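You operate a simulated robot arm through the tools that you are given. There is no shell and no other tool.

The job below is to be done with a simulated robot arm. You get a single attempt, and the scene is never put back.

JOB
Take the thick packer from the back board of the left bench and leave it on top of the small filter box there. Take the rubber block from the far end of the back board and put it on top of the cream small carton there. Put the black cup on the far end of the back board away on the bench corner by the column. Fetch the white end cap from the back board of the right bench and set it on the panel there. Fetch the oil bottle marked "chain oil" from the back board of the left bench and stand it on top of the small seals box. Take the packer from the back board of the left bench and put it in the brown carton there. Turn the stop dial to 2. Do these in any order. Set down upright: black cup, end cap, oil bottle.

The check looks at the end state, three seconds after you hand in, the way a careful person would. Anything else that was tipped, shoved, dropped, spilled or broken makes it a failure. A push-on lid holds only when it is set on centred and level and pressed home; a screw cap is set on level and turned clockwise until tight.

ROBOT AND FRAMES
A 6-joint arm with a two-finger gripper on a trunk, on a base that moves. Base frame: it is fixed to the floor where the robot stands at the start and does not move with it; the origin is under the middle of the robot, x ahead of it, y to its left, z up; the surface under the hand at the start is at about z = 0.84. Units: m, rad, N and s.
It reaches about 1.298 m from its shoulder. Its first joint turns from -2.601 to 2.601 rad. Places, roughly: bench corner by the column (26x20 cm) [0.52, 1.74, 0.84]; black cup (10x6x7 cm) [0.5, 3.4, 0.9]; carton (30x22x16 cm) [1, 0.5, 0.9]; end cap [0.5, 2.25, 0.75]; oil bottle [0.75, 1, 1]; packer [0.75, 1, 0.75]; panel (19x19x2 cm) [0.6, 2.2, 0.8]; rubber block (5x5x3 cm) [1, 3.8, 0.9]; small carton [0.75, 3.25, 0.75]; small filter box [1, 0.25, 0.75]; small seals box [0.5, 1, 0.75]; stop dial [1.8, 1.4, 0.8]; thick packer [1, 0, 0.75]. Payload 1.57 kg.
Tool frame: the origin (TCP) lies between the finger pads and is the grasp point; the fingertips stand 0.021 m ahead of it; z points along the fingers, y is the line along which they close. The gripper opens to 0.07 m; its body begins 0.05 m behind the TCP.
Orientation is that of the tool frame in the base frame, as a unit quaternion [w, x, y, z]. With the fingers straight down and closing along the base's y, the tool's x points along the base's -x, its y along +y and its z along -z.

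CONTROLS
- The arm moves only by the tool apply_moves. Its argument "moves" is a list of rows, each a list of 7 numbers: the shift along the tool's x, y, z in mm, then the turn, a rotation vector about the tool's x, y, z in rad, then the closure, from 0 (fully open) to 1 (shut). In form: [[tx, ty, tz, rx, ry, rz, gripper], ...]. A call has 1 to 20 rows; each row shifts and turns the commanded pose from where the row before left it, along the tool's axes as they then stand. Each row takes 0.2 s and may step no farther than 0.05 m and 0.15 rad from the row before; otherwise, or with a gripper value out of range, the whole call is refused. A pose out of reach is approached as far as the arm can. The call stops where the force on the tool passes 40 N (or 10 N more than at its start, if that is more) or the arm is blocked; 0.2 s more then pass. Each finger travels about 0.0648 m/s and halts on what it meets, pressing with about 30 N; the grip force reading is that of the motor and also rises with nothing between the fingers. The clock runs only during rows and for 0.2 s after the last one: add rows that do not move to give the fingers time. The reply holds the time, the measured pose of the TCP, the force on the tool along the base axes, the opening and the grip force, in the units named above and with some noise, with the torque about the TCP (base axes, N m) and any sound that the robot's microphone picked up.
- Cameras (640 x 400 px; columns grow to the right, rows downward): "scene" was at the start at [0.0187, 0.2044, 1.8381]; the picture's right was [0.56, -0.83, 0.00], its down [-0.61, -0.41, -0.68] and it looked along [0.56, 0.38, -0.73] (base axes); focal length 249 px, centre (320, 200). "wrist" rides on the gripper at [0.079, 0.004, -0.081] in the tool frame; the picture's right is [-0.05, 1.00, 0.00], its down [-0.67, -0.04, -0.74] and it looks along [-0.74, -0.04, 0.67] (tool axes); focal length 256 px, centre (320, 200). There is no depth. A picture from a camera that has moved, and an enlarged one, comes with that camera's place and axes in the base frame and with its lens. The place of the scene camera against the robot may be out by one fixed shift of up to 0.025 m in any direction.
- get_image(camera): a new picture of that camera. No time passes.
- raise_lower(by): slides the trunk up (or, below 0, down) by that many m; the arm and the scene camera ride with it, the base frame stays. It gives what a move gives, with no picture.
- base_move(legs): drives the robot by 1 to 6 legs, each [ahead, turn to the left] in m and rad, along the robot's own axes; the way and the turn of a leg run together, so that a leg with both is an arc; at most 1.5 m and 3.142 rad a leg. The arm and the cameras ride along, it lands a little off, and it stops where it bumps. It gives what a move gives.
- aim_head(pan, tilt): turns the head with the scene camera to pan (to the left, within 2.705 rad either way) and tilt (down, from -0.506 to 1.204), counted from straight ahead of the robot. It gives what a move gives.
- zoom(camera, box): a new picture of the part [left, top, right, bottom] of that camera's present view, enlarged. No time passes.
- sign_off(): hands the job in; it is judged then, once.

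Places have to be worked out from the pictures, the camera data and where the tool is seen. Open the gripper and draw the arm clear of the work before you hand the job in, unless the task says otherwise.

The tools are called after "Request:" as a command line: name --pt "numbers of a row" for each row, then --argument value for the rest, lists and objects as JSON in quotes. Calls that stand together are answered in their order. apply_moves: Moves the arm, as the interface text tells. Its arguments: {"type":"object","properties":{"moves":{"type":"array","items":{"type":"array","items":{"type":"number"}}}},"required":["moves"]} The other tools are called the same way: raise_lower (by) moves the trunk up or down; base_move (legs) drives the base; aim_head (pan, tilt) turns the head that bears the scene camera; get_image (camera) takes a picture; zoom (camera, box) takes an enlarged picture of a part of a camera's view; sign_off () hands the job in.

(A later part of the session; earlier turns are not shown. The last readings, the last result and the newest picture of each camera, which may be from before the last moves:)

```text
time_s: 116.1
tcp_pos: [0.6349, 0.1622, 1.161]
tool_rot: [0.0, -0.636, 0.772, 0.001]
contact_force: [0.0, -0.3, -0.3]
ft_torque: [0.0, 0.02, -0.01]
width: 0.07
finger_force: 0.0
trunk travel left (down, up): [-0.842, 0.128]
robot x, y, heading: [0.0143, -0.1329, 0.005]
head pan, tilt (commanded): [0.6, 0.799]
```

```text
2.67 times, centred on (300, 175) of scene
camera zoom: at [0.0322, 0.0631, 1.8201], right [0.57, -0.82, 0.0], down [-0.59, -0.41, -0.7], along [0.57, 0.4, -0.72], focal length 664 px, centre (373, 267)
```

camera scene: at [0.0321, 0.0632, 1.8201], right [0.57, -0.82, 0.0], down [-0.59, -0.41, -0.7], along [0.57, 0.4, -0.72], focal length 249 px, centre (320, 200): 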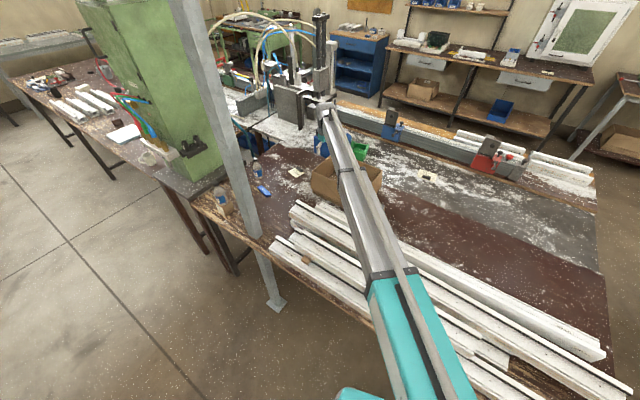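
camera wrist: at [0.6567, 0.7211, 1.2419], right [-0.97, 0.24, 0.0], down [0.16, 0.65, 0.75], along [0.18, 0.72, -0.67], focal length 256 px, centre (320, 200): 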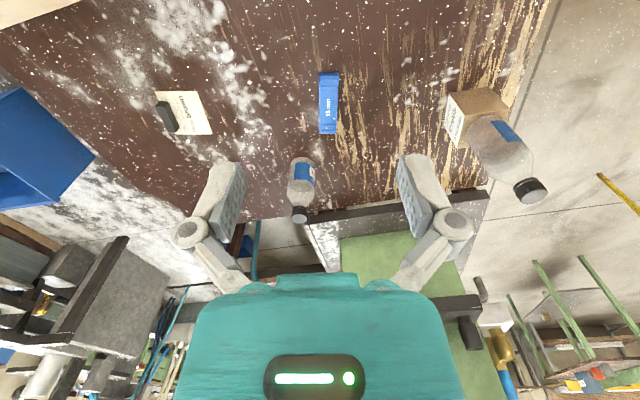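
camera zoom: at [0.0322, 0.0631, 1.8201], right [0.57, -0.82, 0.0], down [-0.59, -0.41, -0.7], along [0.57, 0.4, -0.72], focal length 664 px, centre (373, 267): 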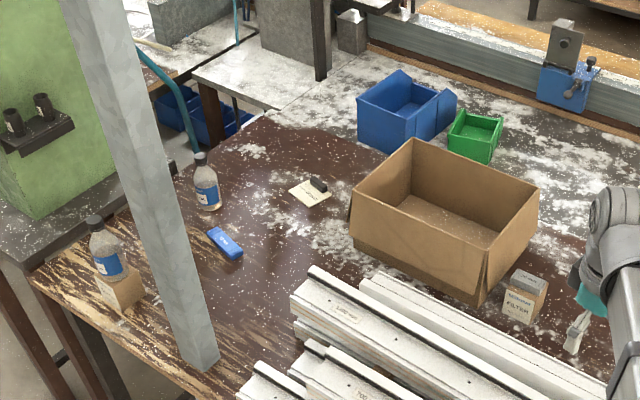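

Before turning, I swing the retracted arm to the robot's right so that after the base turn it points past the column on the far side.

Request:
apply_moves --pt "41.4 -15.7 0 0 0 0 0" --pt "41.4 -15.7 0 0 0 0 0" --pt "41.4 -15.7 0 0 0 0 0" --pt "41.4 -15.7 0 0 0 0 0" --pt "41.4 -15.7 0 0 0 0 0" --pt "41.4 -15.7 0 0 0 0 0" --pt "48.7 -1.3 0 0 0 0 0" --pt "48.7 -1.3 0 0 0 0 0" --pt "48.7 -1.3 0 0 0 0 0" --pt "48.7 -1.3 0 0 0 0 0" --pt "48.7 -1.3 0 0 0 0 0" --pt "0 0 0 0 0 0 0"

Request:
base_move --legs '[[0, 1.0], [0.16, 0]]'

Request:
aim_head --pan -0.35 --tilt 0.8

Request:
get_image --camera "scene"

```text
time_s: 118.7
tcp_pos: [0.6394, -0.3391, 1.1598]
tool_rot: [0.0, -0.636, 0.772, 0.0]
contact_force: [-0.4, 0.6, -0.5]
ft_torque: [-0.01, 0.01, 0.03]
width: 0.0701
finger_force: 0.2
trunk travel left (down, up): [-0.842, 0.128]
robot x, y, heading: [0.0132, -0.131, 0.006]
head pan, tilt (commanded): [0.6, 0.799]
```

```text
time_s: 124.0
tcp_pos: [0.6191, 0.4183, 1.16]
tool_rot: [0.001, 0.927, -0.376, -0.001]
contact_force: [0.3, 1.2, -0.9]
ft_torque: [-0.04, 0.02, -0.03]
width: 0.0698
finger_force: 0.1
trunk travel left (down, up): [-0.842, 0.128]
robot x, y, heading: [0.1127, 0.0002, 1.004]
head pan, tilt (commanded): [0.6, 0.799]
```

```text
time_s: 125.3
tcp_pos: [0.6191, 0.4169, 1.1604]
tool_rot: [-0.002, 0.926, -0.377, -0.001]
contact_force: [-0.8, 0.6, 0.6]
ft_torque: [0.01, -0.02, -0.03]
width: 0.0702
finger_force: 0.1
trunk travel left (down, up): [-0.842, 0.128]
robot x, y, heading: [0.1116, 0.0015, 1.003]
head pan, tilt (commanded): [-0.351, 0.799]
```

```text
taken
camera scene: at [0.0042, 0.0796, 1.8201], right [0.61, -0.79, 0.0], down [-0.57, -0.44, -0.7], along [0.55, 0.43, -0.72], focal length 249 px, centre (320, 200)
```

scene: 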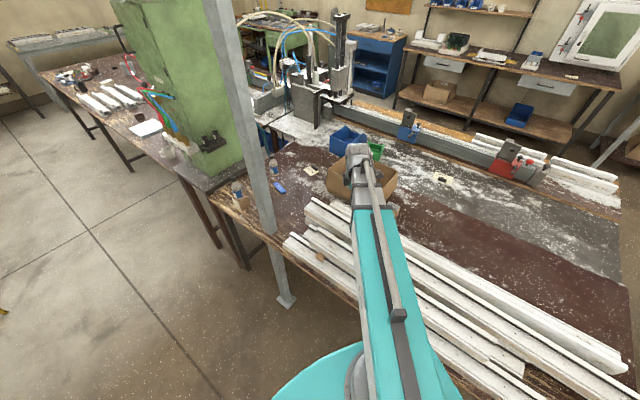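

Now the shoulder is close enough and on the right side of the column. I turn the hand to match the packer and extend towards it.

Request:
apply_moves --pt "0 0 0 0 0 0.1414 0" --pt "0 0 0 0 0 0.1414 0" --pt "0 0 0 0 0 0.1414 0" --pt "0 0 0 0 0 0.1414 0" --pt "0 0 0 0 0 0.1414 0" --pt "0 0 0 0 0 0.1414 0" --pt "0 0 0 0 0 0.1414 0" --pt "-45.2 -14.3 0 0 0 0 0" --pt "-45.2 -14.3 0 0 0 0 0" --pt "-45.2 -14.3 0 0 0 0 0" --pt "-45.2 -14.3 0 0 0 0 0" --pt "-45.2 -14.3 0 0 0 0 0" --pt "-45.2 -14.3 0 0 0 0 0" --pt "-45.2 -14.3 0 0 0 0 0" --pt "-45.2 -14.3 0 0 0 0 0" --pt "-23.1 38.4 0 0 0 0 0" --pt "-23.1 38.4 0 0 0 0 0" --pt "-23.1 38.4 0 0 0 0 0" --pt "0 0 0 0 0 0 0"

Request:
get_image --camera "wrist"

Request:
zoom --camera "scene" --box '[200, 100, 440, 250]'

```text
time_s: 129.3
tcp_pos: [0.6986, 0.8424, 1.1611]
tool_rot: [0.0, -0.637, 0.771, 0.0]
contact_force: [0.2, 0.4, 0.3]
ft_torque: [0.0, -0.01, 0.02]
width: 0.0699
finger_force: 0.0
trunk travel left (down, up): [-0.842, 0.128]
robot x, y, heading: [0.1116, 0.002, 1.004]
head pan, tilt (commanded): [-0.351, 0.799]
```

```text
taken
camera wrist: at [0.6792, 0.7648, 1.2421], right [-0.97, 0.24, 0.0], down [0.16, 0.65, 0.74], along [0.18, 0.72, -0.67], focal length 256 px, centre (320, 200)
```

wrist: 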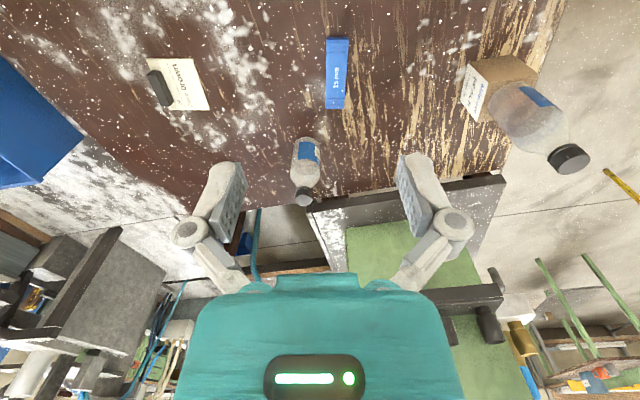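

```text
2.67 times, centred on (320, 175) of scene
camera zoom: at [0.0042, 0.0798, 1.8201], right [0.61, -0.79, 0.0], down [-0.57, -0.44, -0.7], along [0.55, 0.42, -0.72], focal length 664 px, centre (320, 267)
```

zoom: 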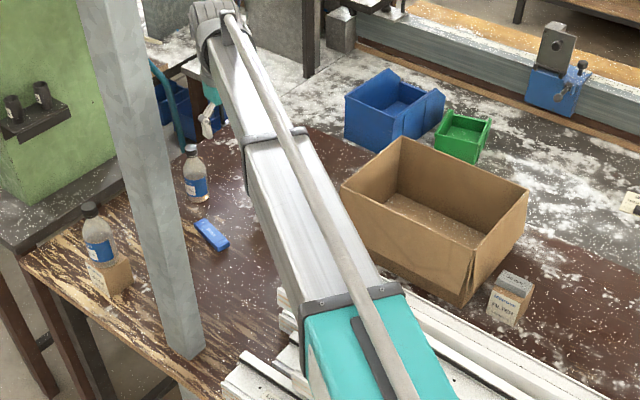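

I zoom on the packer for its exact pose.

Request:
zoom --camera "wrist" --box '[264, 20, 424, 120]'

```text
4.00 times, centred on (344, 70) of wrist
camera zoom: at [0.6792, 0.7648, 1.2421], right [-0.97, 0.24, 0.0], down [0.16, 0.65, 0.74], along [0.18, 0.72, -0.67], focal length 1024 px, centre (224, 720)
```

zoom: 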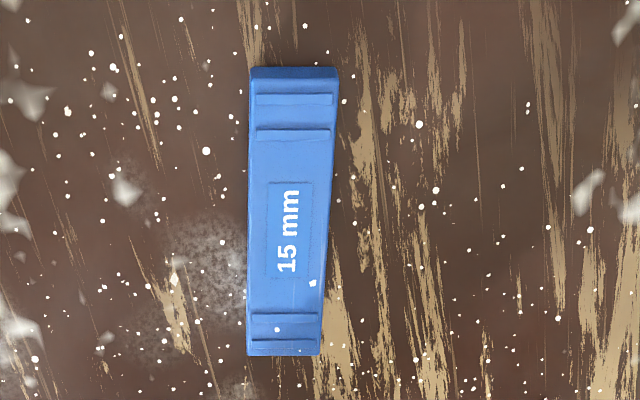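

The packer (98×30×15 mm) is centred at (0.695, 0.926). To keep the wrist clear of the AIR OIL bottle at (0.775, 1.046), I will grip ~2.5 cm toward its near end, so I move to (0.689, 0.901), match the yaw, and lower part way.

Request:
apply_moves --pt "-27.9 10.2 0 0 0 0 0" --pt "-27.9 10.2 0 0 0 0 0" --pt "0 0 0 0 0 0.046 0" --pt "0 0 0 0 0 0 0"

Request:
raise_lower --by -0.19

Request:
get_image --camera "wrist"

Request:
zoom --camera "scene" --box '[220, 100, 380, 220]'

```text
time_s: 130.3
tcp_pos: [0.6904, 0.9, 1.1607]
tool_rot: [0.0, -0.619, 0.786, 0.0]
contact_force: [-1.3, -0.1, 0.3]
ft_torque: [-0.03, -0.01, 0.0]
width: 0.0701
finger_force: 0.0
trunk travel left (down, up): [-0.842, 0.128]
robot x, y, heading: [0.1127, 0.0001, 1.007]
head pan, tilt (commanded): [-0.351, 0.799]
```

```text
time_s: 132.3
tcp_pos: [0.6902, 0.9004, 0.9705]
tool_rot: [0.0, -0.619, 0.785, 0.0]
contact_force: [-0.3, -0.3, -0.2]
ft_torque: [0.0, -0.02, 0.01]
width: 0.07
finger_force: 0.0
trunk travel left (down, up): [-0.652, 0.318]
robot x, y, heading: [0.1098, -0.0009, 1.007]
head pan, tilt (commanded): [-0.351, 0.799]
```

```text
taken
camera wrist: at [0.6667, 0.824, 1.0521], right [-0.96, 0.29, 0.0], down [0.19, 0.64, 0.74], along [0.21, 0.71, -0.67], focal length 256 px, centre (320, 200)
```

wrist: 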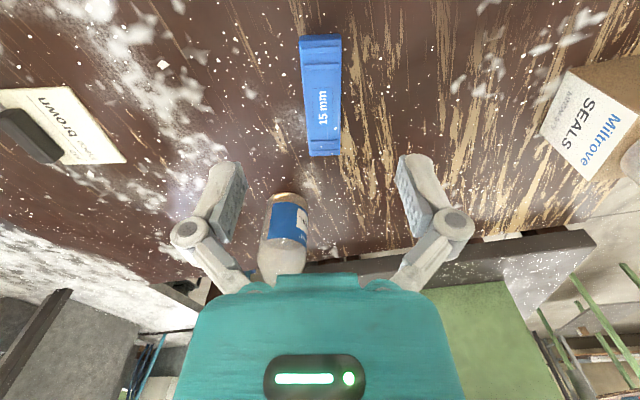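

```text
3.33 times, centred on (300, 160) of scene
camera zoom: at [0.0043, 0.0797, 1.6301], right [0.61, -0.79, 0.0], down [-0.57, -0.44, -0.7], along [0.55, 0.42, -0.72], focal length 831 px, centre (387, 333)
```

zoom: 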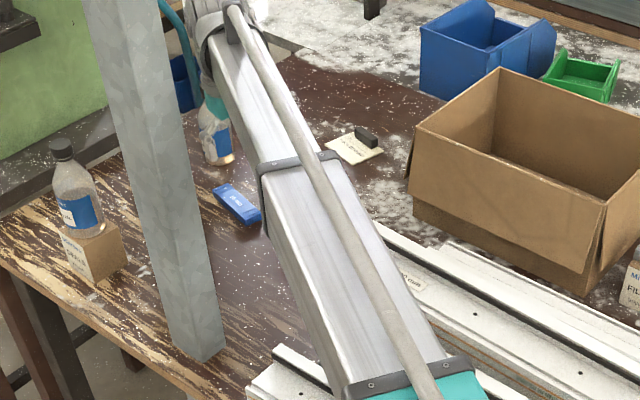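

Packer is aligned and the AIR OIL bottle is ~14 cm ahead of the wrist. I lower in two steps to the grasp height.

Request:
raise_lower --by -0.07

Request:
zoom --camera "scene" --box '[220, 80, 380, 200]'

Request:
raise_lower --by -0.034

Request:
get_image --camera "wrist"

```text
time_s: 133.4
tcp_pos: [0.6909, 0.9002, 0.9005]
tool_rot: [0.0, -0.619, 0.786, 0.001]
contact_force: [-0.4, -0.1, -0.6]
ft_torque: [0.0, 0.0, 0.02]
width: 0.0698
finger_force: 0.0
trunk travel left (down, up): [-0.582, 0.388]
robot x, y, heading: [0.1132, 0.0022, 1.009]
head pan, tilt (commanded): [-0.351, 0.799]
```

```text
3.33 times, centred on (300, 140) of scene
camera zoom: at [0.0043, 0.0796, 1.5601], right [0.61, -0.79, 0.0], down [-0.57, -0.44, -0.7], along [0.55, 0.42, -0.72], focal length 831 px, centre (387, 400)
```

zoom: 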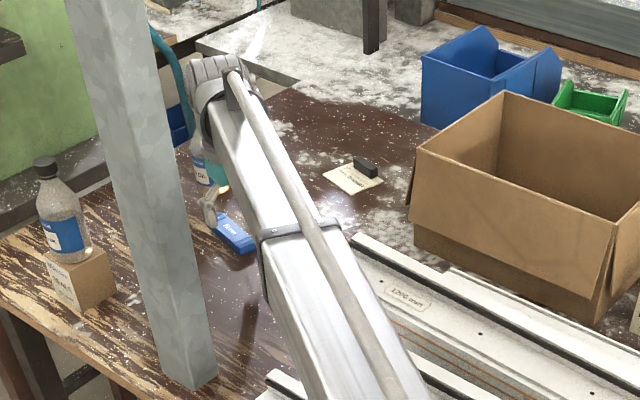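

```text
time_s: 134.2
tcp_pos: [0.6892, 0.8991, 0.8665]
tool_rot: [0.001, -0.619, 0.785, 0.001]
contact_force: [-1.0, 0.7, 0.5]
ft_torque: [0.0, -0.03, 0.01]
width: 0.0699
finger_force: 0.2
trunk travel left (down, up): [-0.548, 0.422]
robot x, y, heading: [0.1123, -0.0025, 1.008]
head pan, tilt (commanded): [-0.351, 0.799]
```

```text
taken
camera wrist: at [0.6667, 0.824, 0.9481], right [-0.96, 0.29, 0.0], down [0.19, 0.64, 0.74], along [0.21, 0.71, -0.67], focal length 256 px, centre (320, 200)
```

wrist: 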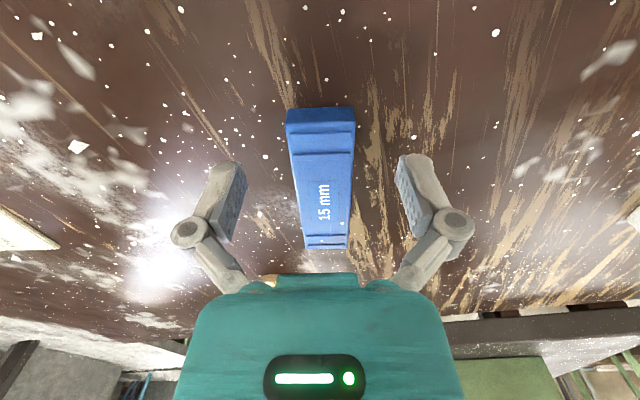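

The packer lies between the pads with no contact elsewhere; I close and lift.

Request:
apply_moves --pt "0 0 0 0 0 0 1" --pt "0 0 0 0 0 0 1" --pt "0 0 0 0 0 0 1" --pt "0 0 0 0 0 0 1"

Request:
raise_lower --by 0.28

Request:
get_image --camera "wrist"

Request:
zoom --camera "scene" --box '[180, 80, 440, 260]'

```text
time_s: 135.2
tcp_pos: [0.6903, 0.9008, 0.8673]
tool_rot: [0.0, -0.619, 0.785, 0.001]
contact_force: [-0.2, 1.2, 3.2]
ft_torque: [-0.01, -0.01, 0.03]
width: 0.0291
finger_force: 29.9
trunk travel left (down, up): [-0.548, 0.422]
robot x, y, heading: [0.111, -0.0007, 1.006]
head pan, tilt (commanded): [-0.351, 0.799]
```

```text
time_s: 138.0
tcp_pos: [0.6899, 0.901, 1.1462]
tool_rot: [0.0, -0.618, 0.786, 0.0]
contact_force: [-0.2, 0.3, -0.4]
ft_torque: [0.0, 0.02, 0.0]
width: 0.0287
finger_force: 30.1
trunk travel left (down, up): [-0.828, 0.142]
robot x, y, heading: [0.1098, -0.0023, 1.009]
head pan, tilt (commanded): [-0.351, 0.799]
```

```text
taken
camera wrist: at [0.6669, 0.8243, 1.2279], right [-0.96, 0.29, 0.0], down [0.19, 0.64, 0.74], along [0.21, 0.71, -0.67], focal length 256 px, centre (320, 200)
```

wrist: 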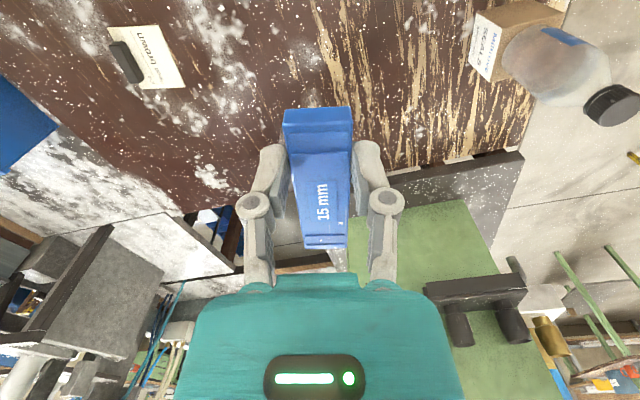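

```text
2.22 times, centred on (310, 170) of scene
camera zoom: at [0.0045, 0.08, 1.8061], right [0.61, -0.79, 0.0], down [-0.57, -0.44, -0.7], along [0.55, 0.42, -0.72], focal length 554 px, centre (342, 267)
```

zoom: 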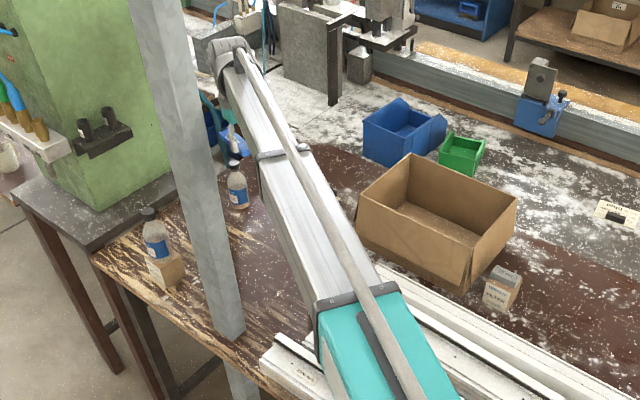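

The packer is held. I carry it over the carton and square it with the carton.

Request:
apply_moves --pt "31.5 -33.9 0 0 0 0 1" --pt "31.5 -33.9 0 0 0 0 1" --pt "31.5 -33.9 0 0 0 0 1" --pt "31.5 -33.9 0 0 0 0 1" --pt "31.5 -33.9 0 0 0 0 1" --pt "31.5 -33.9 0 0 0 0 1" --pt "31.5 -33.9 0 0 0 0 1" --pt "31.5 -33.9 0 0 0 0 1" --pt "31.5 -33.9 0 0 0 0 1" --pt "31.5 -33.9 0 0 0 0 1" --pt "0 0 0 0 0 -0.1185 1" --pt "0 0 0 0 0 -0.1185 1" --pt "0 0 0 0 0 0 1"

Request:
get_image --camera "wrist"

Request:
zoom --camera "scene" --box '[260, 80, 460, 230]'

```text
time_s: 140.8
tcp_pos: [0.946, 0.5146, 1.1468]
tool_rot: [0.0, 0.707, -0.707, 0.001]
contact_force: [-0.3, 0.4, -0.7]
ft_torque: [-0.01, 0.03, 0.01]
width: 0.0287
finger_force: 30.4
trunk travel left (down, up): [-0.828, 0.142]
robot x, y, heading: [0.1072, 0.0015, 1.007]
head pan, tilt (commanded): [-0.351, 0.799]
```

```text
taken
camera wrist: at [0.9412, 0.4357, 1.228], right [-1.0, 0.05, 0.0], down [0.03, 0.67, 0.74], along [0.04, 0.74, -0.67], focal length 256 px, centre (320, 200)
```

wrist: 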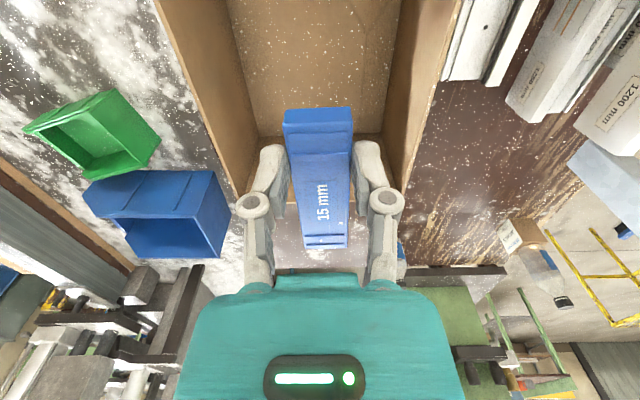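

```text
2.67 times, centred on (360, 155) of scene
camera zoom: at [0.0046, 0.0795, 1.8061], right [0.61, -0.79, 0.0], down [-0.57, -0.44, -0.7], along [0.55, 0.42, -0.72], focal length 664 px, centre (213, 320)
```

zoom: 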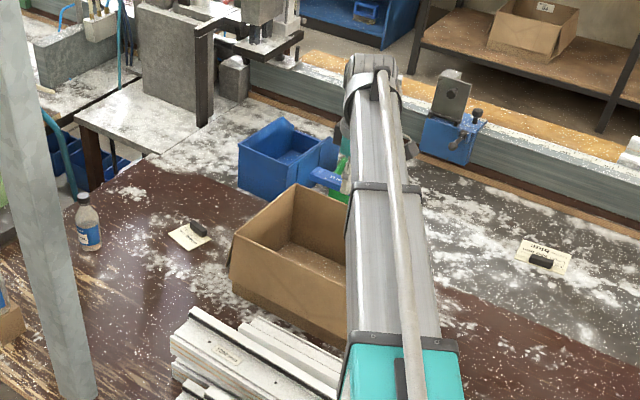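

The packer is over the carton. I shift slightly for wall clearance and lower to TCP z≈0.94, checking force and picture.

Request:
apply_moves --pt "-20 11 0 0 0 0 1" --pt "0 0 0 0 0 0 1"

Request:
raise_lower --by -0.205

Request:
zoom --camera "scene" --box '[260, 60, 460, 210]'

Request:
get_image --camera "wrist"

```text
time_s: 141.4
tcp_pos: [0.935, 0.5342, 1.1463]
tool_rot: [0.0, 0.708, -0.707, 0.0]
contact_force: [-0.2, -0.4, -0.3]
ft_torque: [-0.03, 0.0, -0.02]
width: 0.0287
finger_force: 29.8
trunk travel left (down, up): [-0.828, 0.142]
robot x, y, heading: [0.1092, -0.0041, 1.011]
head pan, tilt (commanded): [-0.351, 0.799]
```

```text
time_s: 143.7
tcp_pos: [0.9351, 0.5339, 0.9419]
tool_rot: [0.0, -0.707, 0.707, 0.0]
contact_force: [0.1, -0.4, -0.8]
ft_torque: [0.0, 0.03, 0.03]
width: 0.0292
finger_force: 30.1
trunk travel left (down, up): [-0.623, 0.347]
robot x, y, heading: [0.1076, -0.0006, 1.003]
head pan, tilt (commanded): [-0.351, 0.799]
```

```text
2.67 times, centred on (360, 135) of scene
camera zoom: at [0.0044, 0.0796, 1.6011], right [0.61, -0.79, 0.0], down [-0.57, -0.44, -0.7], along [0.55, 0.42, -0.72], focal length 664 px, centre (213, 373)
```

zoom: 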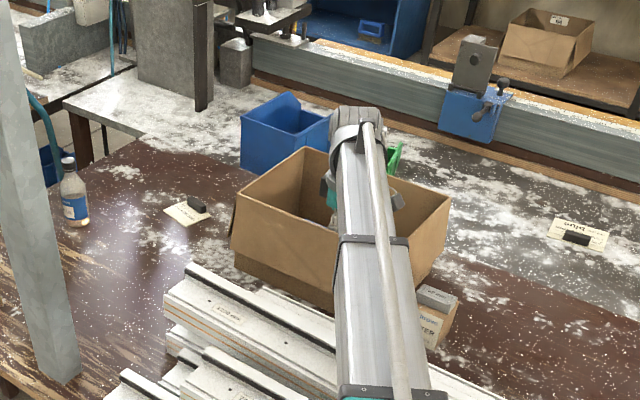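

```text
taken
camera wrist: at [0.9299, 0.4558, 1.0231], right [-1.0, 0.05, 0.0], down [0.04, 0.67, 0.74], along [0.04, 0.74, -0.67], focal length 256 px, centre (320, 200)
```

wrist: 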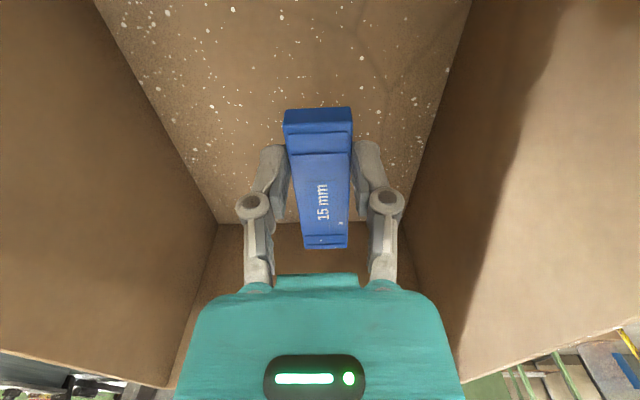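

No contact. From the picture the arm's underside is ~0.13 above the TCP, so I can lower to about 0.907 with a margin over the carton wall.

Request:
raise_lower --by -0.02

Request:
raise_lower --by -0.015

Request:
get_image --camera "wrist"

Request:
zoom --camera "scene" --box '[300, 80, 428, 180]'

```text
time_s: 144.3
tcp_pos: [0.9351, 0.5355, 0.9212]
tool_rot: [0.0, -0.707, 0.707, 0.0]
contact_force: [0.3, 0.4, 0.4]
ft_torque: [-0.01, -0.02, 0.0]
width: 0.0289
finger_force: 30.2
trunk travel left (down, up): [-0.603, 0.367]
robot x, y, heading: [0.113, 0.0004, 1.008]
head pan, tilt (commanded): [-0.351, 0.799]
```

```text
time_s: 144.9
tcp_pos: [0.9355, 0.5348, 0.9052]
tool_rot: [0.0, 0.707, -0.707, 0.0]
contact_force: [1.4, 0.6, 0.6]
ft_torque: [0.03, -0.02, 0.01]
width: 0.0289
finger_force: 30.1
trunk travel left (down, up): [-0.588, 0.382]
robot x, y, heading: [0.1099, -0.0004, 1.007]
head pan, tilt (commanded): [-0.351, 0.799]
```

```text
taken
camera wrist: at [0.9298, 0.4558, 0.9881], right [-1.0, 0.05, 0.0], down [0.04, 0.67, 0.74], along [0.04, 0.74, -0.67], focal length 256 px, centre (320, 200)
```

wrist: 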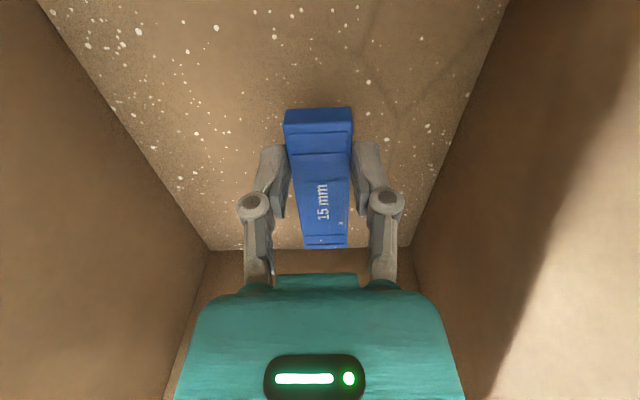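

```text
4.00 times, centred on (364, 130) of scene
camera zoom: at [0.0043, 0.0796, 1.566], right [0.61, -0.79, 0.0], down [-0.57, -0.44, -0.7], along [0.55, 0.42, -0.72], focal length 997 px, centre (144, 480)
```

zoom: 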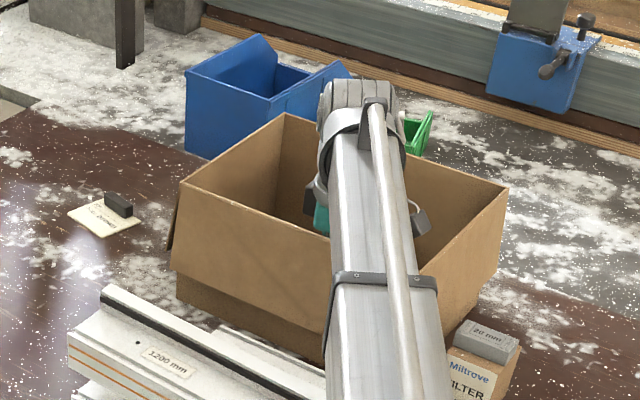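

The packer hangs ~3 cm above the carton floor with no contact. I release it here and lift out.

Request:
apply_moves --pt "0 0 0 0 0 0 0.45" --pt "0 0 0 0 0 0 0.3" --pt "0 0 0 0 0 0 0.3" --pt "0 0 0 0 0 0 0.3"

Request:
get_image --camera "wrist"

Request:
raise_lower --by 0.25

Request:
get_image --camera "wrist"

```text
time_s: 145.9
tcp_pos: [0.9345, 0.5348, 0.907]
tool_rot: [0.0, 0.707, -0.707, 0.0]
contact_force: [0.2, 0.1, -0.1]
ft_torque: [0.02, 0.0, 0.01]
width: 0.0492
finger_force: 0.0
trunk travel left (down, up): [-0.588, 0.382]
robot x, y, heading: [0.1088, 0.0025, 1.007]
head pan, tilt (commanded): [-0.351, 0.799]
```

```text
taken
camera wrist: at [0.9299, 0.4558, 0.9881], right [-1.0, 0.05, 0.0], down [0.04, 0.67, 0.74], along [0.04, 0.74, -0.67], focal length 256 px, centre (320, 200)
```

wrist: 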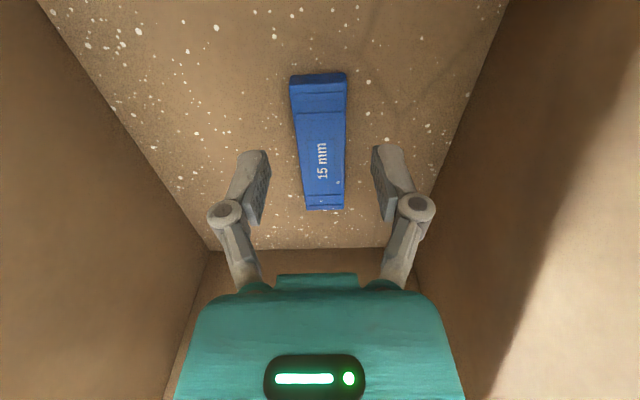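

```text
time_s: 148.5
tcp_pos: [0.9351, 0.5353, 1.157]
tool_rot: [0.001, 0.708, -0.707, 0.0]
contact_force: [1.8, -0.9, -0.3]
ft_torque: [0.0, 0.03, -0.02]
width: 0.0489
finger_force: 0.1
trunk travel left (down, up): [-0.838, 0.132]
robot x, y, heading: [0.1109, -0.0009, 1.003]
head pan, tilt (commanded): [-0.351, 0.799]
```

```text
taken
camera wrist: at [0.9299, 0.4559, 1.238], right [-1.0, 0.05, 0.0], down [0.04, 0.67, 0.74], along [0.04, 0.74, -0.67], focal length 256 px, centre (320, 200)
```

wrist: 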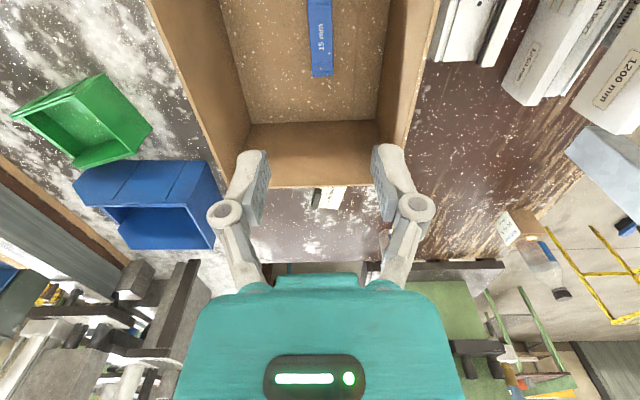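

The packer lies flat in the carton. Before leaving, I look toward the stop dial near (1.8, 1.4).

Request:
aim_head --pan -0.38 --tilt 0.45

Request:
get_image --camera "scene"

Request:
zoom --camera "scene" --box '[240, 130, 400, 250]'

```text
time_s: 149.4
tcp_pos: [0.9341, 0.5341, 1.1556]
tool_rot: [0.0, 0.707, -0.707, -0.001]
contact_force: [0.1, -0.7, -0.7]
ft_torque: [0.03, -0.01, -0.01]
width: 0.0489
finger_force: 0.2
trunk travel left (down, up): [-0.838, 0.132]
robot x, y, heading: [0.112, 0.0026, 1.005]
head pan, tilt (commanded): [-0.38, 0.45]
```

```text
taken
camera scene: at [0.0149, 0.0844, 1.8464], right [0.59, -0.81, 0.0], down [-0.35, -0.26, -0.9], along [0.73, 0.53, -0.44], focal length 249 px, centre (320, 200)
```

scene: 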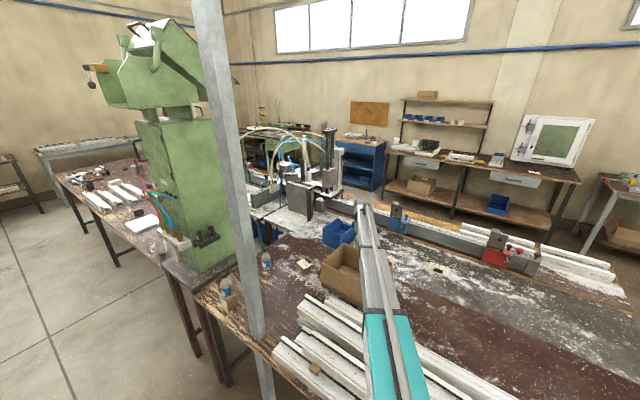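

```text
3.33 times, centred on (320, 190) of scene
camera zoom: at [0.0149, 0.0844, 1.8464], right [0.59, -0.81, 0.0], down [-0.35, -0.26, -0.9], along [0.73, 0.53, -0.44], focal length 831 px, centre (320, 233)
```

zoom: 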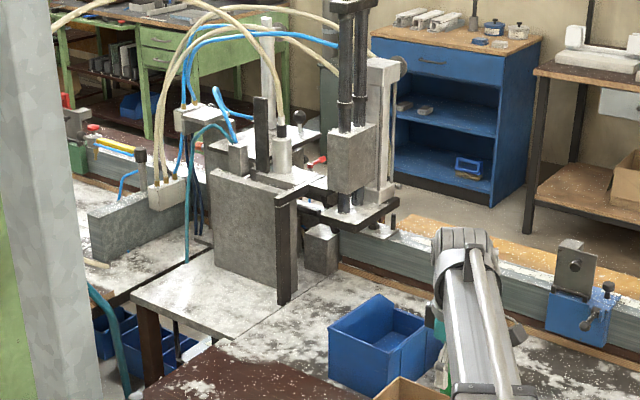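

Now to the right bench. I retract the arm (closing nothing, hand empty), back away from the bench and drive up the aisle.

Request:
apply_moves --pt "19 30.6 0 0 0 0 0" --pt "19 30.6 0 0 0 0 0" --pt "19 30.6 0 0 0 0 0" --pt "19 30.6 0 0 0 0 0" --pt "19 30.6 0 0 0 0 0" --pt "19 30.6 0 0 0 0 0" --pt "19 30.6 0 0 0 0 0" --pt "19 30.6 0 0 0 0 0" --pt "19 30.6 0 0 0 0 0" --pt "0 0 0 0 0 0 0"

Request:
base_move --legs '[[-0.75, 0], [0, 0.566]]'

```text
time_s: 151.6
tcp_pos: [0.6605, 0.3642, 1.1579]
tool_rot: [0.0, -0.707, 0.707, 0.0]
contact_force: [-0.2, 0.1, -0.8]
ft_torque: [-0.03, 0.03, 0.03]
width: 0.07
finger_force: 0.1
trunk travel left (down, up): [-0.838, 0.132]
robot x, y, heading: [0.1092, -0.0021, 1.005]
head pan, tilt (commanded): [-0.38, 0.45]
```

```text
time_s: 158.7
tcp_pos: [-0.0187, -0.0282, 1.1569]
tool_rot: [-0.001, 0.876, -0.482, 0.0]
contact_force: [0.3, -0.6, -0.6]
ft_torque: [-0.04, 0.04, -0.01]
width: 0.0703
finger_force: 0.0
trunk travel left (down, up): [-0.838, 0.132]
robot x, y, heading: [-0.2783, -0.6304, 1.565]
head pan, tilt (commanded): [-0.38, 0.45]
```

I drive up the aisle to about y = 2.2 beside the right bench.

Request:
base_move --legs '[[1.4, 0.006], [1.35, 0]]'

Request:
aim_head --pan -1.4 --tilt 0.8

Request:
get_image --camera "scene"

```text
time_s: 175.2
tcp_pos: [-0.0448, 2.7306, 1.1572]
tool_rot: [-0.001, 0.881, -0.473, 0.0]
contact_force: [0.6, -0.2, -1.0]
ft_torque: [0.01, -0.03, -0.01]
width: 0.0699
finger_force: 0.0
trunk travel left (down, up): [-0.838, 0.132]
robot x, y, heading: [-0.2932, 2.1247, 1.587]
head pan, tilt (commanded): [-0.38, 0.45]
```

```text
time_s: 176.5
tcp_pos: [-0.045, 2.7303, 1.1567]
tool_rot: [0.0, 0.881, -0.473, 0.0]
contact_force: [0.8, 0.2, 0.8]
ft_torque: [-0.02, 0.0, -0.01]
width: 0.07
finger_force: 0.1
trunk travel left (down, up): [-0.838, 0.132]
robot x, y, heading: [-0.2911, 2.1226, 1.584]
head pan, tilt (commanded): [-1.4, 0.799]
```

```text
taken
camera scene: at [-0.3846, 2.068, 1.8161], right [0.18, -0.98, 0.0], down [-0.7, -0.13, -0.7], along [0.69, 0.13, -0.72], focal length 249 px, centre (320, 200)
```

scene: 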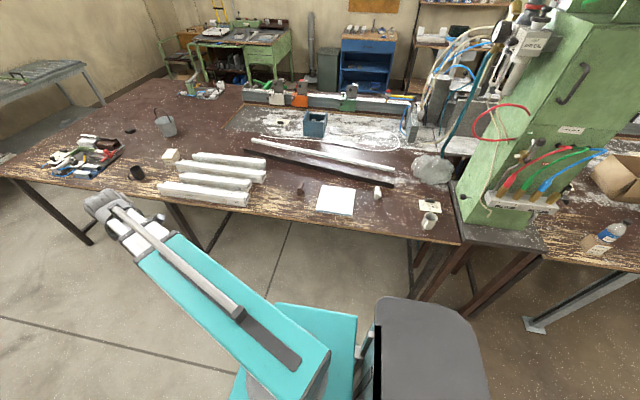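

I zoom on the bench corner, panel, end caps and the far end.

Request:
zoom --camera "scene" --box '[280, 160, 480, 260]'

Request:
zoom --camera "scene" --box '[20, 90, 260, 220]'

Request:
zoom --camera "scene" --box '[410, 185, 474, 245]'

```text
3.20 times, centred on (380, 210) of scene
camera zoom: at [-0.3846, 2.068, 1.8161], right [0.18, -0.98, 0.0], down [-0.7, -0.13, -0.7], along [0.69, 0.13, -0.72], focal length 797 px, centre (128, 168)
```

zoom: 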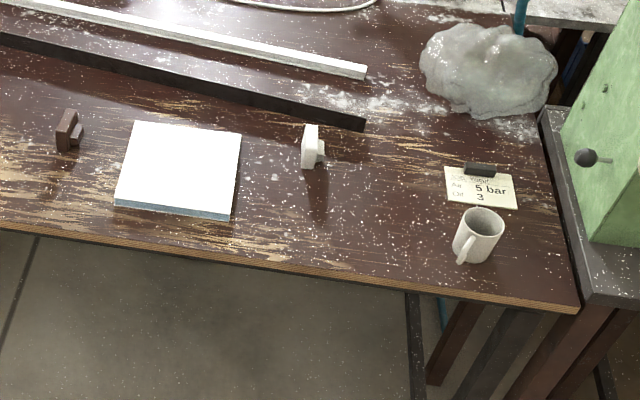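

```text
2.67 times, centred on (140, 155) of scene
camera zoom: at [-0.3846, 2.068, 1.8161], right [0.18, -0.98, 0.0], down [-0.7, -0.13, -0.7], along [0.69, 0.13, -0.72], focal length 664 px, centre (800, 320)
```

zoom: 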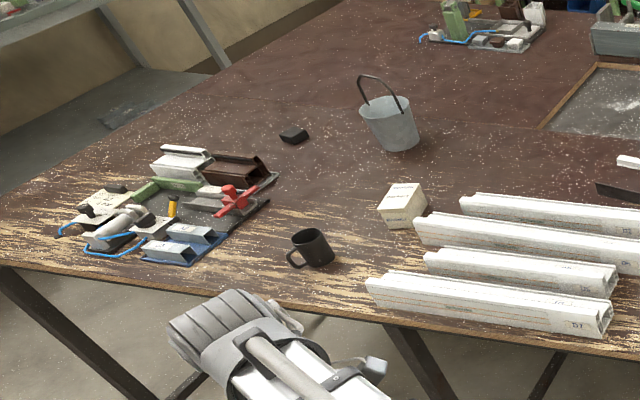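

```text
6.67 times, centred on (442, 215) of scene
camera zoom: at [-0.3846, 2.068, 1.8161], right [0.18, -0.98, 0.0], down [-0.7, -0.13, -0.7], along [0.69, 0.13, -0.72], focal length 1661 px, centre (-493, 100)
```

zoom: 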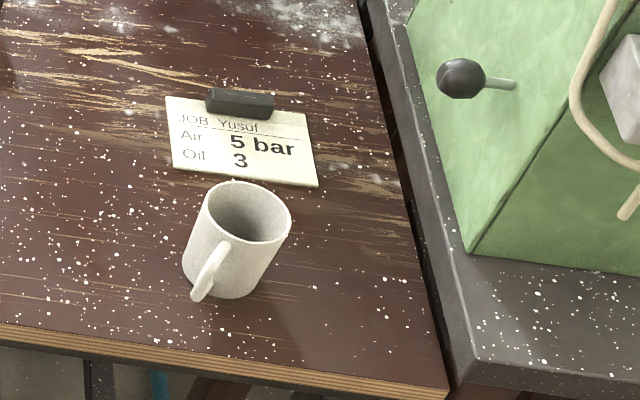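

I take a closer look at the white end cap to choose the grip.

Request:
zoom --camera "scene" --box '[364, 180, 396, 220]'

Request:
zoom --camera "scene" --box '[284, 170, 324, 220]'

```text
10.00 times, centred on (380, 200) of scene
camera zoom: at [-0.3846, 2.068, 1.8161], right [0.18, -0.98, 0.0], down [-0.7, -0.13, -0.7], along [0.69, 0.13, -0.72], focal length 2492 px, centre (-280, 200)
```

zoom: 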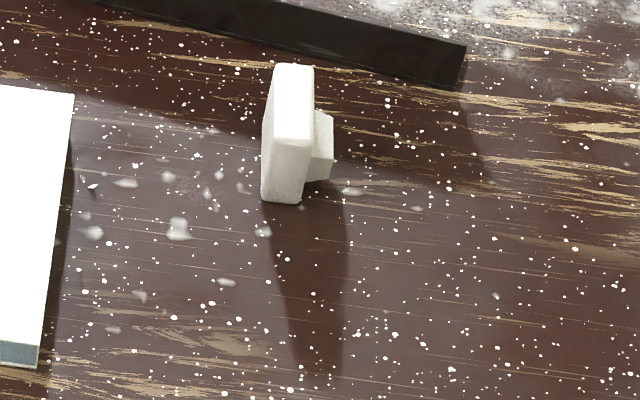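

```text
8.00 times, centred on (304, 195) of scene
camera zoom: at [-0.3846, 2.068, 1.8161], right [0.18, -0.98, 0.0], down [-0.7, -0.13, -0.7], along [0.69, 0.13, -0.72], focal length 1993 px, centre (448, 240)
```

zoom: 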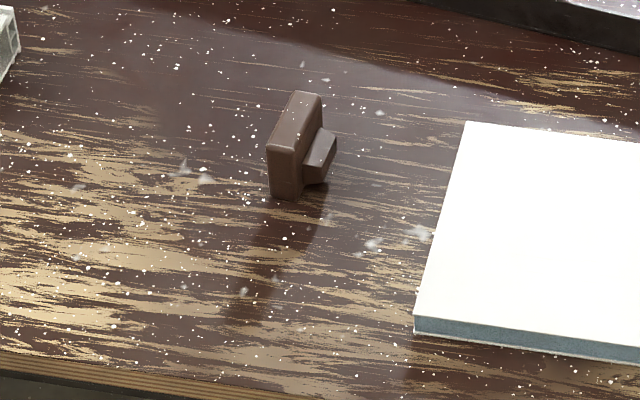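

The white end cap stands on edge (about 60 mm along x, 20 mm plate plus plug along y), so I'll grip it along y. I turn the base to face the bench.

Request:
base_move --legs '[[0, -1.585]]'

Request:
apply_moves --pt "0 0 0 0 0 0.1417 0" --pt "0 0 0 0 0 0.1417 0" --pt "0 0 0 0 0 0.1417 0" --pt "0 0 0 0 0 0.1417 0" --pt "0 0 0 0 0 0 0"

Request:
get_image --camera "wrist"

Request:
aim_head --pan 0.0 --tilt 0.8

Request:
get_image --camera "scene"

```text
time_s: 182.6
tcp_pos: [0.3113, 1.8664, 1.1573]
tool_rot: [0.0, -0.283, 0.959, 0.0]
contact_force: [-0.1, 0.0, -0.4]
ft_torque: [-0.01, -0.04, 0.04]
width: 0.0699
finger_force: 0.0
trunk travel left (down, up): [-0.838, 0.132]
robot x, y, heading: [-0.294, 2.1518, 0.008]
head pan, tilt (commanded): [-1.4, 0.799]
```

```text
time_s: 183.8
tcp_pos: [0.312, 1.8679, 1.1568]
tool_rot: [0.0, -0.002, 1.0, 0.0]
contact_force: [-0.2, 0.0, 0.2]
ft_torque: [-0.01, 0.01, 0.03]
width: 0.0701
finger_force: 0.1
trunk travel left (down, up): [-0.838, 0.132]
robot x, y, heading: [-0.2927, 2.1466, 0.007]
head pan, tilt (commanded): [-1.4, 0.799]
```

```text
taken
camera wrist: at [0.2321, 1.8712, 1.2382], right [0.05, 1.0, 0.0], down [0.67, -0.03, 0.74], along [0.74, -0.04, -0.67], focal length 256 px, centre (320, 200)
```

wrist: 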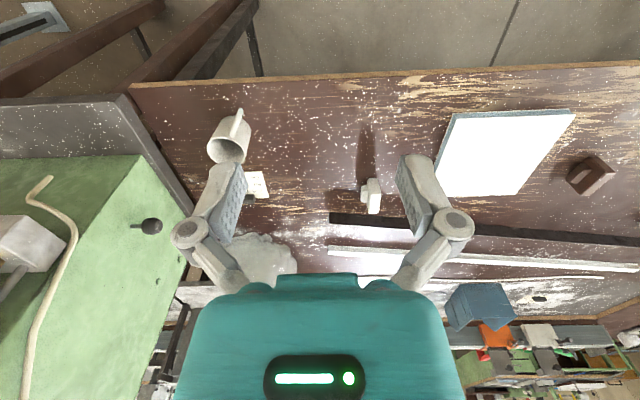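

```text
time_s: 185.3
tcp_pos: [0.3121, 1.8668, 1.1567]
tool_rot: [0.0, -0.003, 1.0, 0.0]
contact_force: [0.1, 0.1, -0.1]
ft_torque: [0.0, 0.01, 0.01]
width: 0.07
finger_force: 0.1
trunk travel left (down, up): [-0.838, 0.132]
robot x, y, heading: [-0.2947, 2.1481, 0.012]
head pan, tilt (commanded): [0.0, 0.799]
```

```text
taken
camera scene: at [-0.2599, 2.2959, 1.8161], right [0.01, -1.0, 0.0], down [-0.72, -0.01, -0.7], along [0.7, 0.01, -0.72], focal length 249 px, centre (320, 200)
```

scene: 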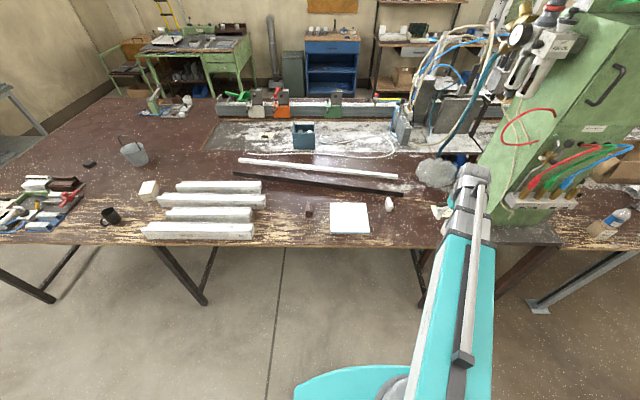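

The white cap is near (0.62, 1.96). I move the hand nearer to view it closely.

Request:
apply_moves --pt "-37.6 18 0 0 0 0 0" --pt "-37.6 18 0 0 0 0 0" --pt "-37.6 18 0 0 0 0 0" --pt "-37.6 18 0 0 0 0 0" --pt "-37.6 18 0 0 0 0 0" --pt "0 0 0 0 0 0 0"

Request:
get_image --camera "wrist"

Request:
zoom --camera "wrist" --box '[264, 80, 376, 180]'

```text
time_s: 186.7
tcp_pos: [0.5006, 1.9581, 1.1563]
tool_rot: [0.0, -0.003, 1.0, 0.0]
contact_force: [0.1, 0.4, -0.7]
ft_torque: [-0.01, 0.03, 0.0]
width: 0.07
finger_force: 0.1
trunk travel left (down, up): [-0.838, 0.132]
robot x, y, heading: [-0.2891, 2.149, 0.007]
head pan, tilt (commanded): [0.0, 0.799]
```

```text
taken
camera wrist: at [0.4198, 1.9628, 1.2383], right [0.05, 1.0, 0.0], down [0.67, -0.03, 0.74], along [0.74, -0.04, -0.67], focal length 256 px, centre (320, 200)
```

wrist: 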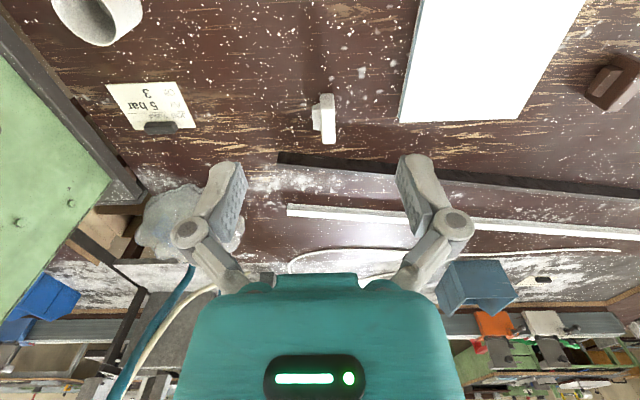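

```text
4.00 times, centred on (320, 130) of wrist
camera zoom: at [0.4198, 1.9628, 1.2383], right [0.05, 1.0, 0.0], down [0.67, -0.03, 0.74], along [0.74, -0.04, -0.67], focal length 1024 px, centre (320, 480)
```

zoom: 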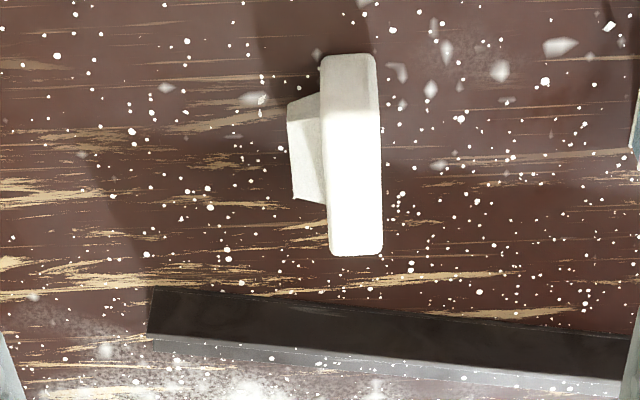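

The plate spans x 0.611–0.673, y ~1.955–1.976, top z≈0.885, with the plug out to y≈1.941. I move over it and lower to look again.

Request:
apply_moves --pt "-47.1 0 0 0 0 0 0" --pt "-47.1 0 0 0 0 0 0" --pt "-47.1 0 0 0 0 0 0" --pt "0 0 0 0 0 0 0"

Request:
raise_lower --by -0.19

Request:
zoom --camera "wrist" --box '[200, 20, 440, 170]'

```text
time_s: 187.7
tcp_pos: [0.6411, 1.9584, 1.1566]
tool_rot: [0.0, -0.003, 1.0, 0.0]
contact_force: [0.1, 0.2, -1.0]
ft_torque: [-0.01, -0.03, 0.01]
width: 0.0698
finger_force: 0.1
trunk travel left (down, up): [-0.838, 0.132]
robot x, y, heading: [-0.2902, 2.1485, 0.008]
head pan, tilt (commanded): [0.0, 0.799]
```

```text
time_s: 189.8
tcp_pos: [0.6412, 1.959, 0.967]
tool_rot: [0.0, -0.003, 1.0, 0.0]
contact_force: [-0.3, 1.1, 0.5]
ft_torque: [-0.03, -0.02, 0.0]
width: 0.0699
finger_force: 0.1
trunk travel left (down, up): [-0.648, 0.322]
robot x, y, heading: [-0.292, 2.146, 0.002]
head pan, tilt (commanded): [0.0, 0.799]
```

```text
2.67 times, centred on (320, 95) of wrist
camera zoom: at [0.5611, 1.9633, 1.0482], right [0.05, 1.0, 0.0], down [0.67, -0.03, 0.74], along [0.74, -0.04, -0.67], focal length 683 px, centre (320, 480)
```

zoom: 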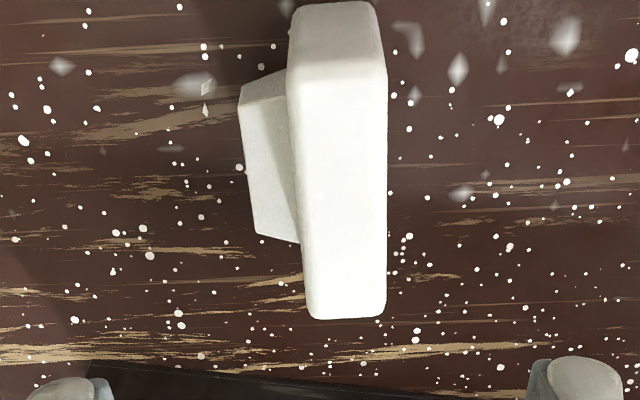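

Centred (span y 1.9405–1.9755). I lower to TCP z≈0.876 and close gently.

Request:
raise_lower --by -0.091

Request:
zoom --camera "wrist" --box '[160, 60, 480, 260]'

Request:
apply_moves --pt "0 0 0 0 0 0 0.3" --pt "0 0 0 0 0 0 0.45" --pt "0 0 0 0 0 0 0.6" --pt "0 0 0 0 0 0 1" --pt "0 0 0 0 0 0 1"

Request:
zoom --camera "wrist" --box '[160, 60, 480, 260]'

```text
time_s: 191.1
tcp_pos: [0.6408, 1.9587, 0.8761]
tool_rot: [0.0, -0.003, 1.0, 0.0]
contact_force: [-1.4, -0.4, 0.8]
ft_torque: [0.01, 0.0, -0.04]
width: 0.0701
finger_force: 0.1
trunk travel left (down, up): [-0.557, 0.413]
robot x, y, heading: [-0.2952, 2.1483, 0.013]
head pan, tilt (commanded): [0.0, 0.799]
```

```text
2.00 times, centred on (320, 160) of wrist
camera zoom: at [0.561, 1.9633, 0.9572], right [0.05, 1.0, 0.0], down [0.67, -0.03, 0.74], along [0.74, -0.04, -0.67], focal length 512 px, centre (320, 280)
```

zoom: 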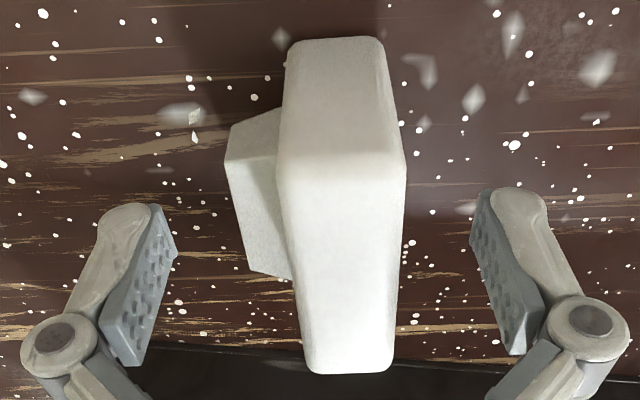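

```text
time_s: 192.3
tcp_pos: [0.6415, 1.9591, 0.8752]
tool_rot: [0.0, -0.003, 1.0, 0.0]
contact_force: [-0.2, -1.1, 2.3]
ft_torque: [-0.02, -0.04, 0.0]
width: 0.0348
finger_force: 30.1
trunk travel left (down, up): [-0.557, 0.413]
robot x, y, heading: [-0.2893, 2.1442, 0.01]
head pan, tilt (commanded): [0.0, 0.799]
```

```text
2.00 times, centred on (320, 160) of wrist
camera zoom: at [0.561, 1.9634, 0.9572], right [0.05, 1.0, 0.0], down [0.67, -0.03, 0.74], along [0.74, -0.04, -0.67], focal length 512 px, centre (320, 280)
```

zoom: 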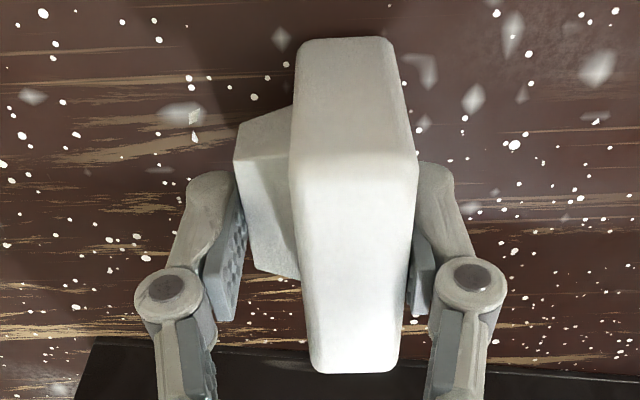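

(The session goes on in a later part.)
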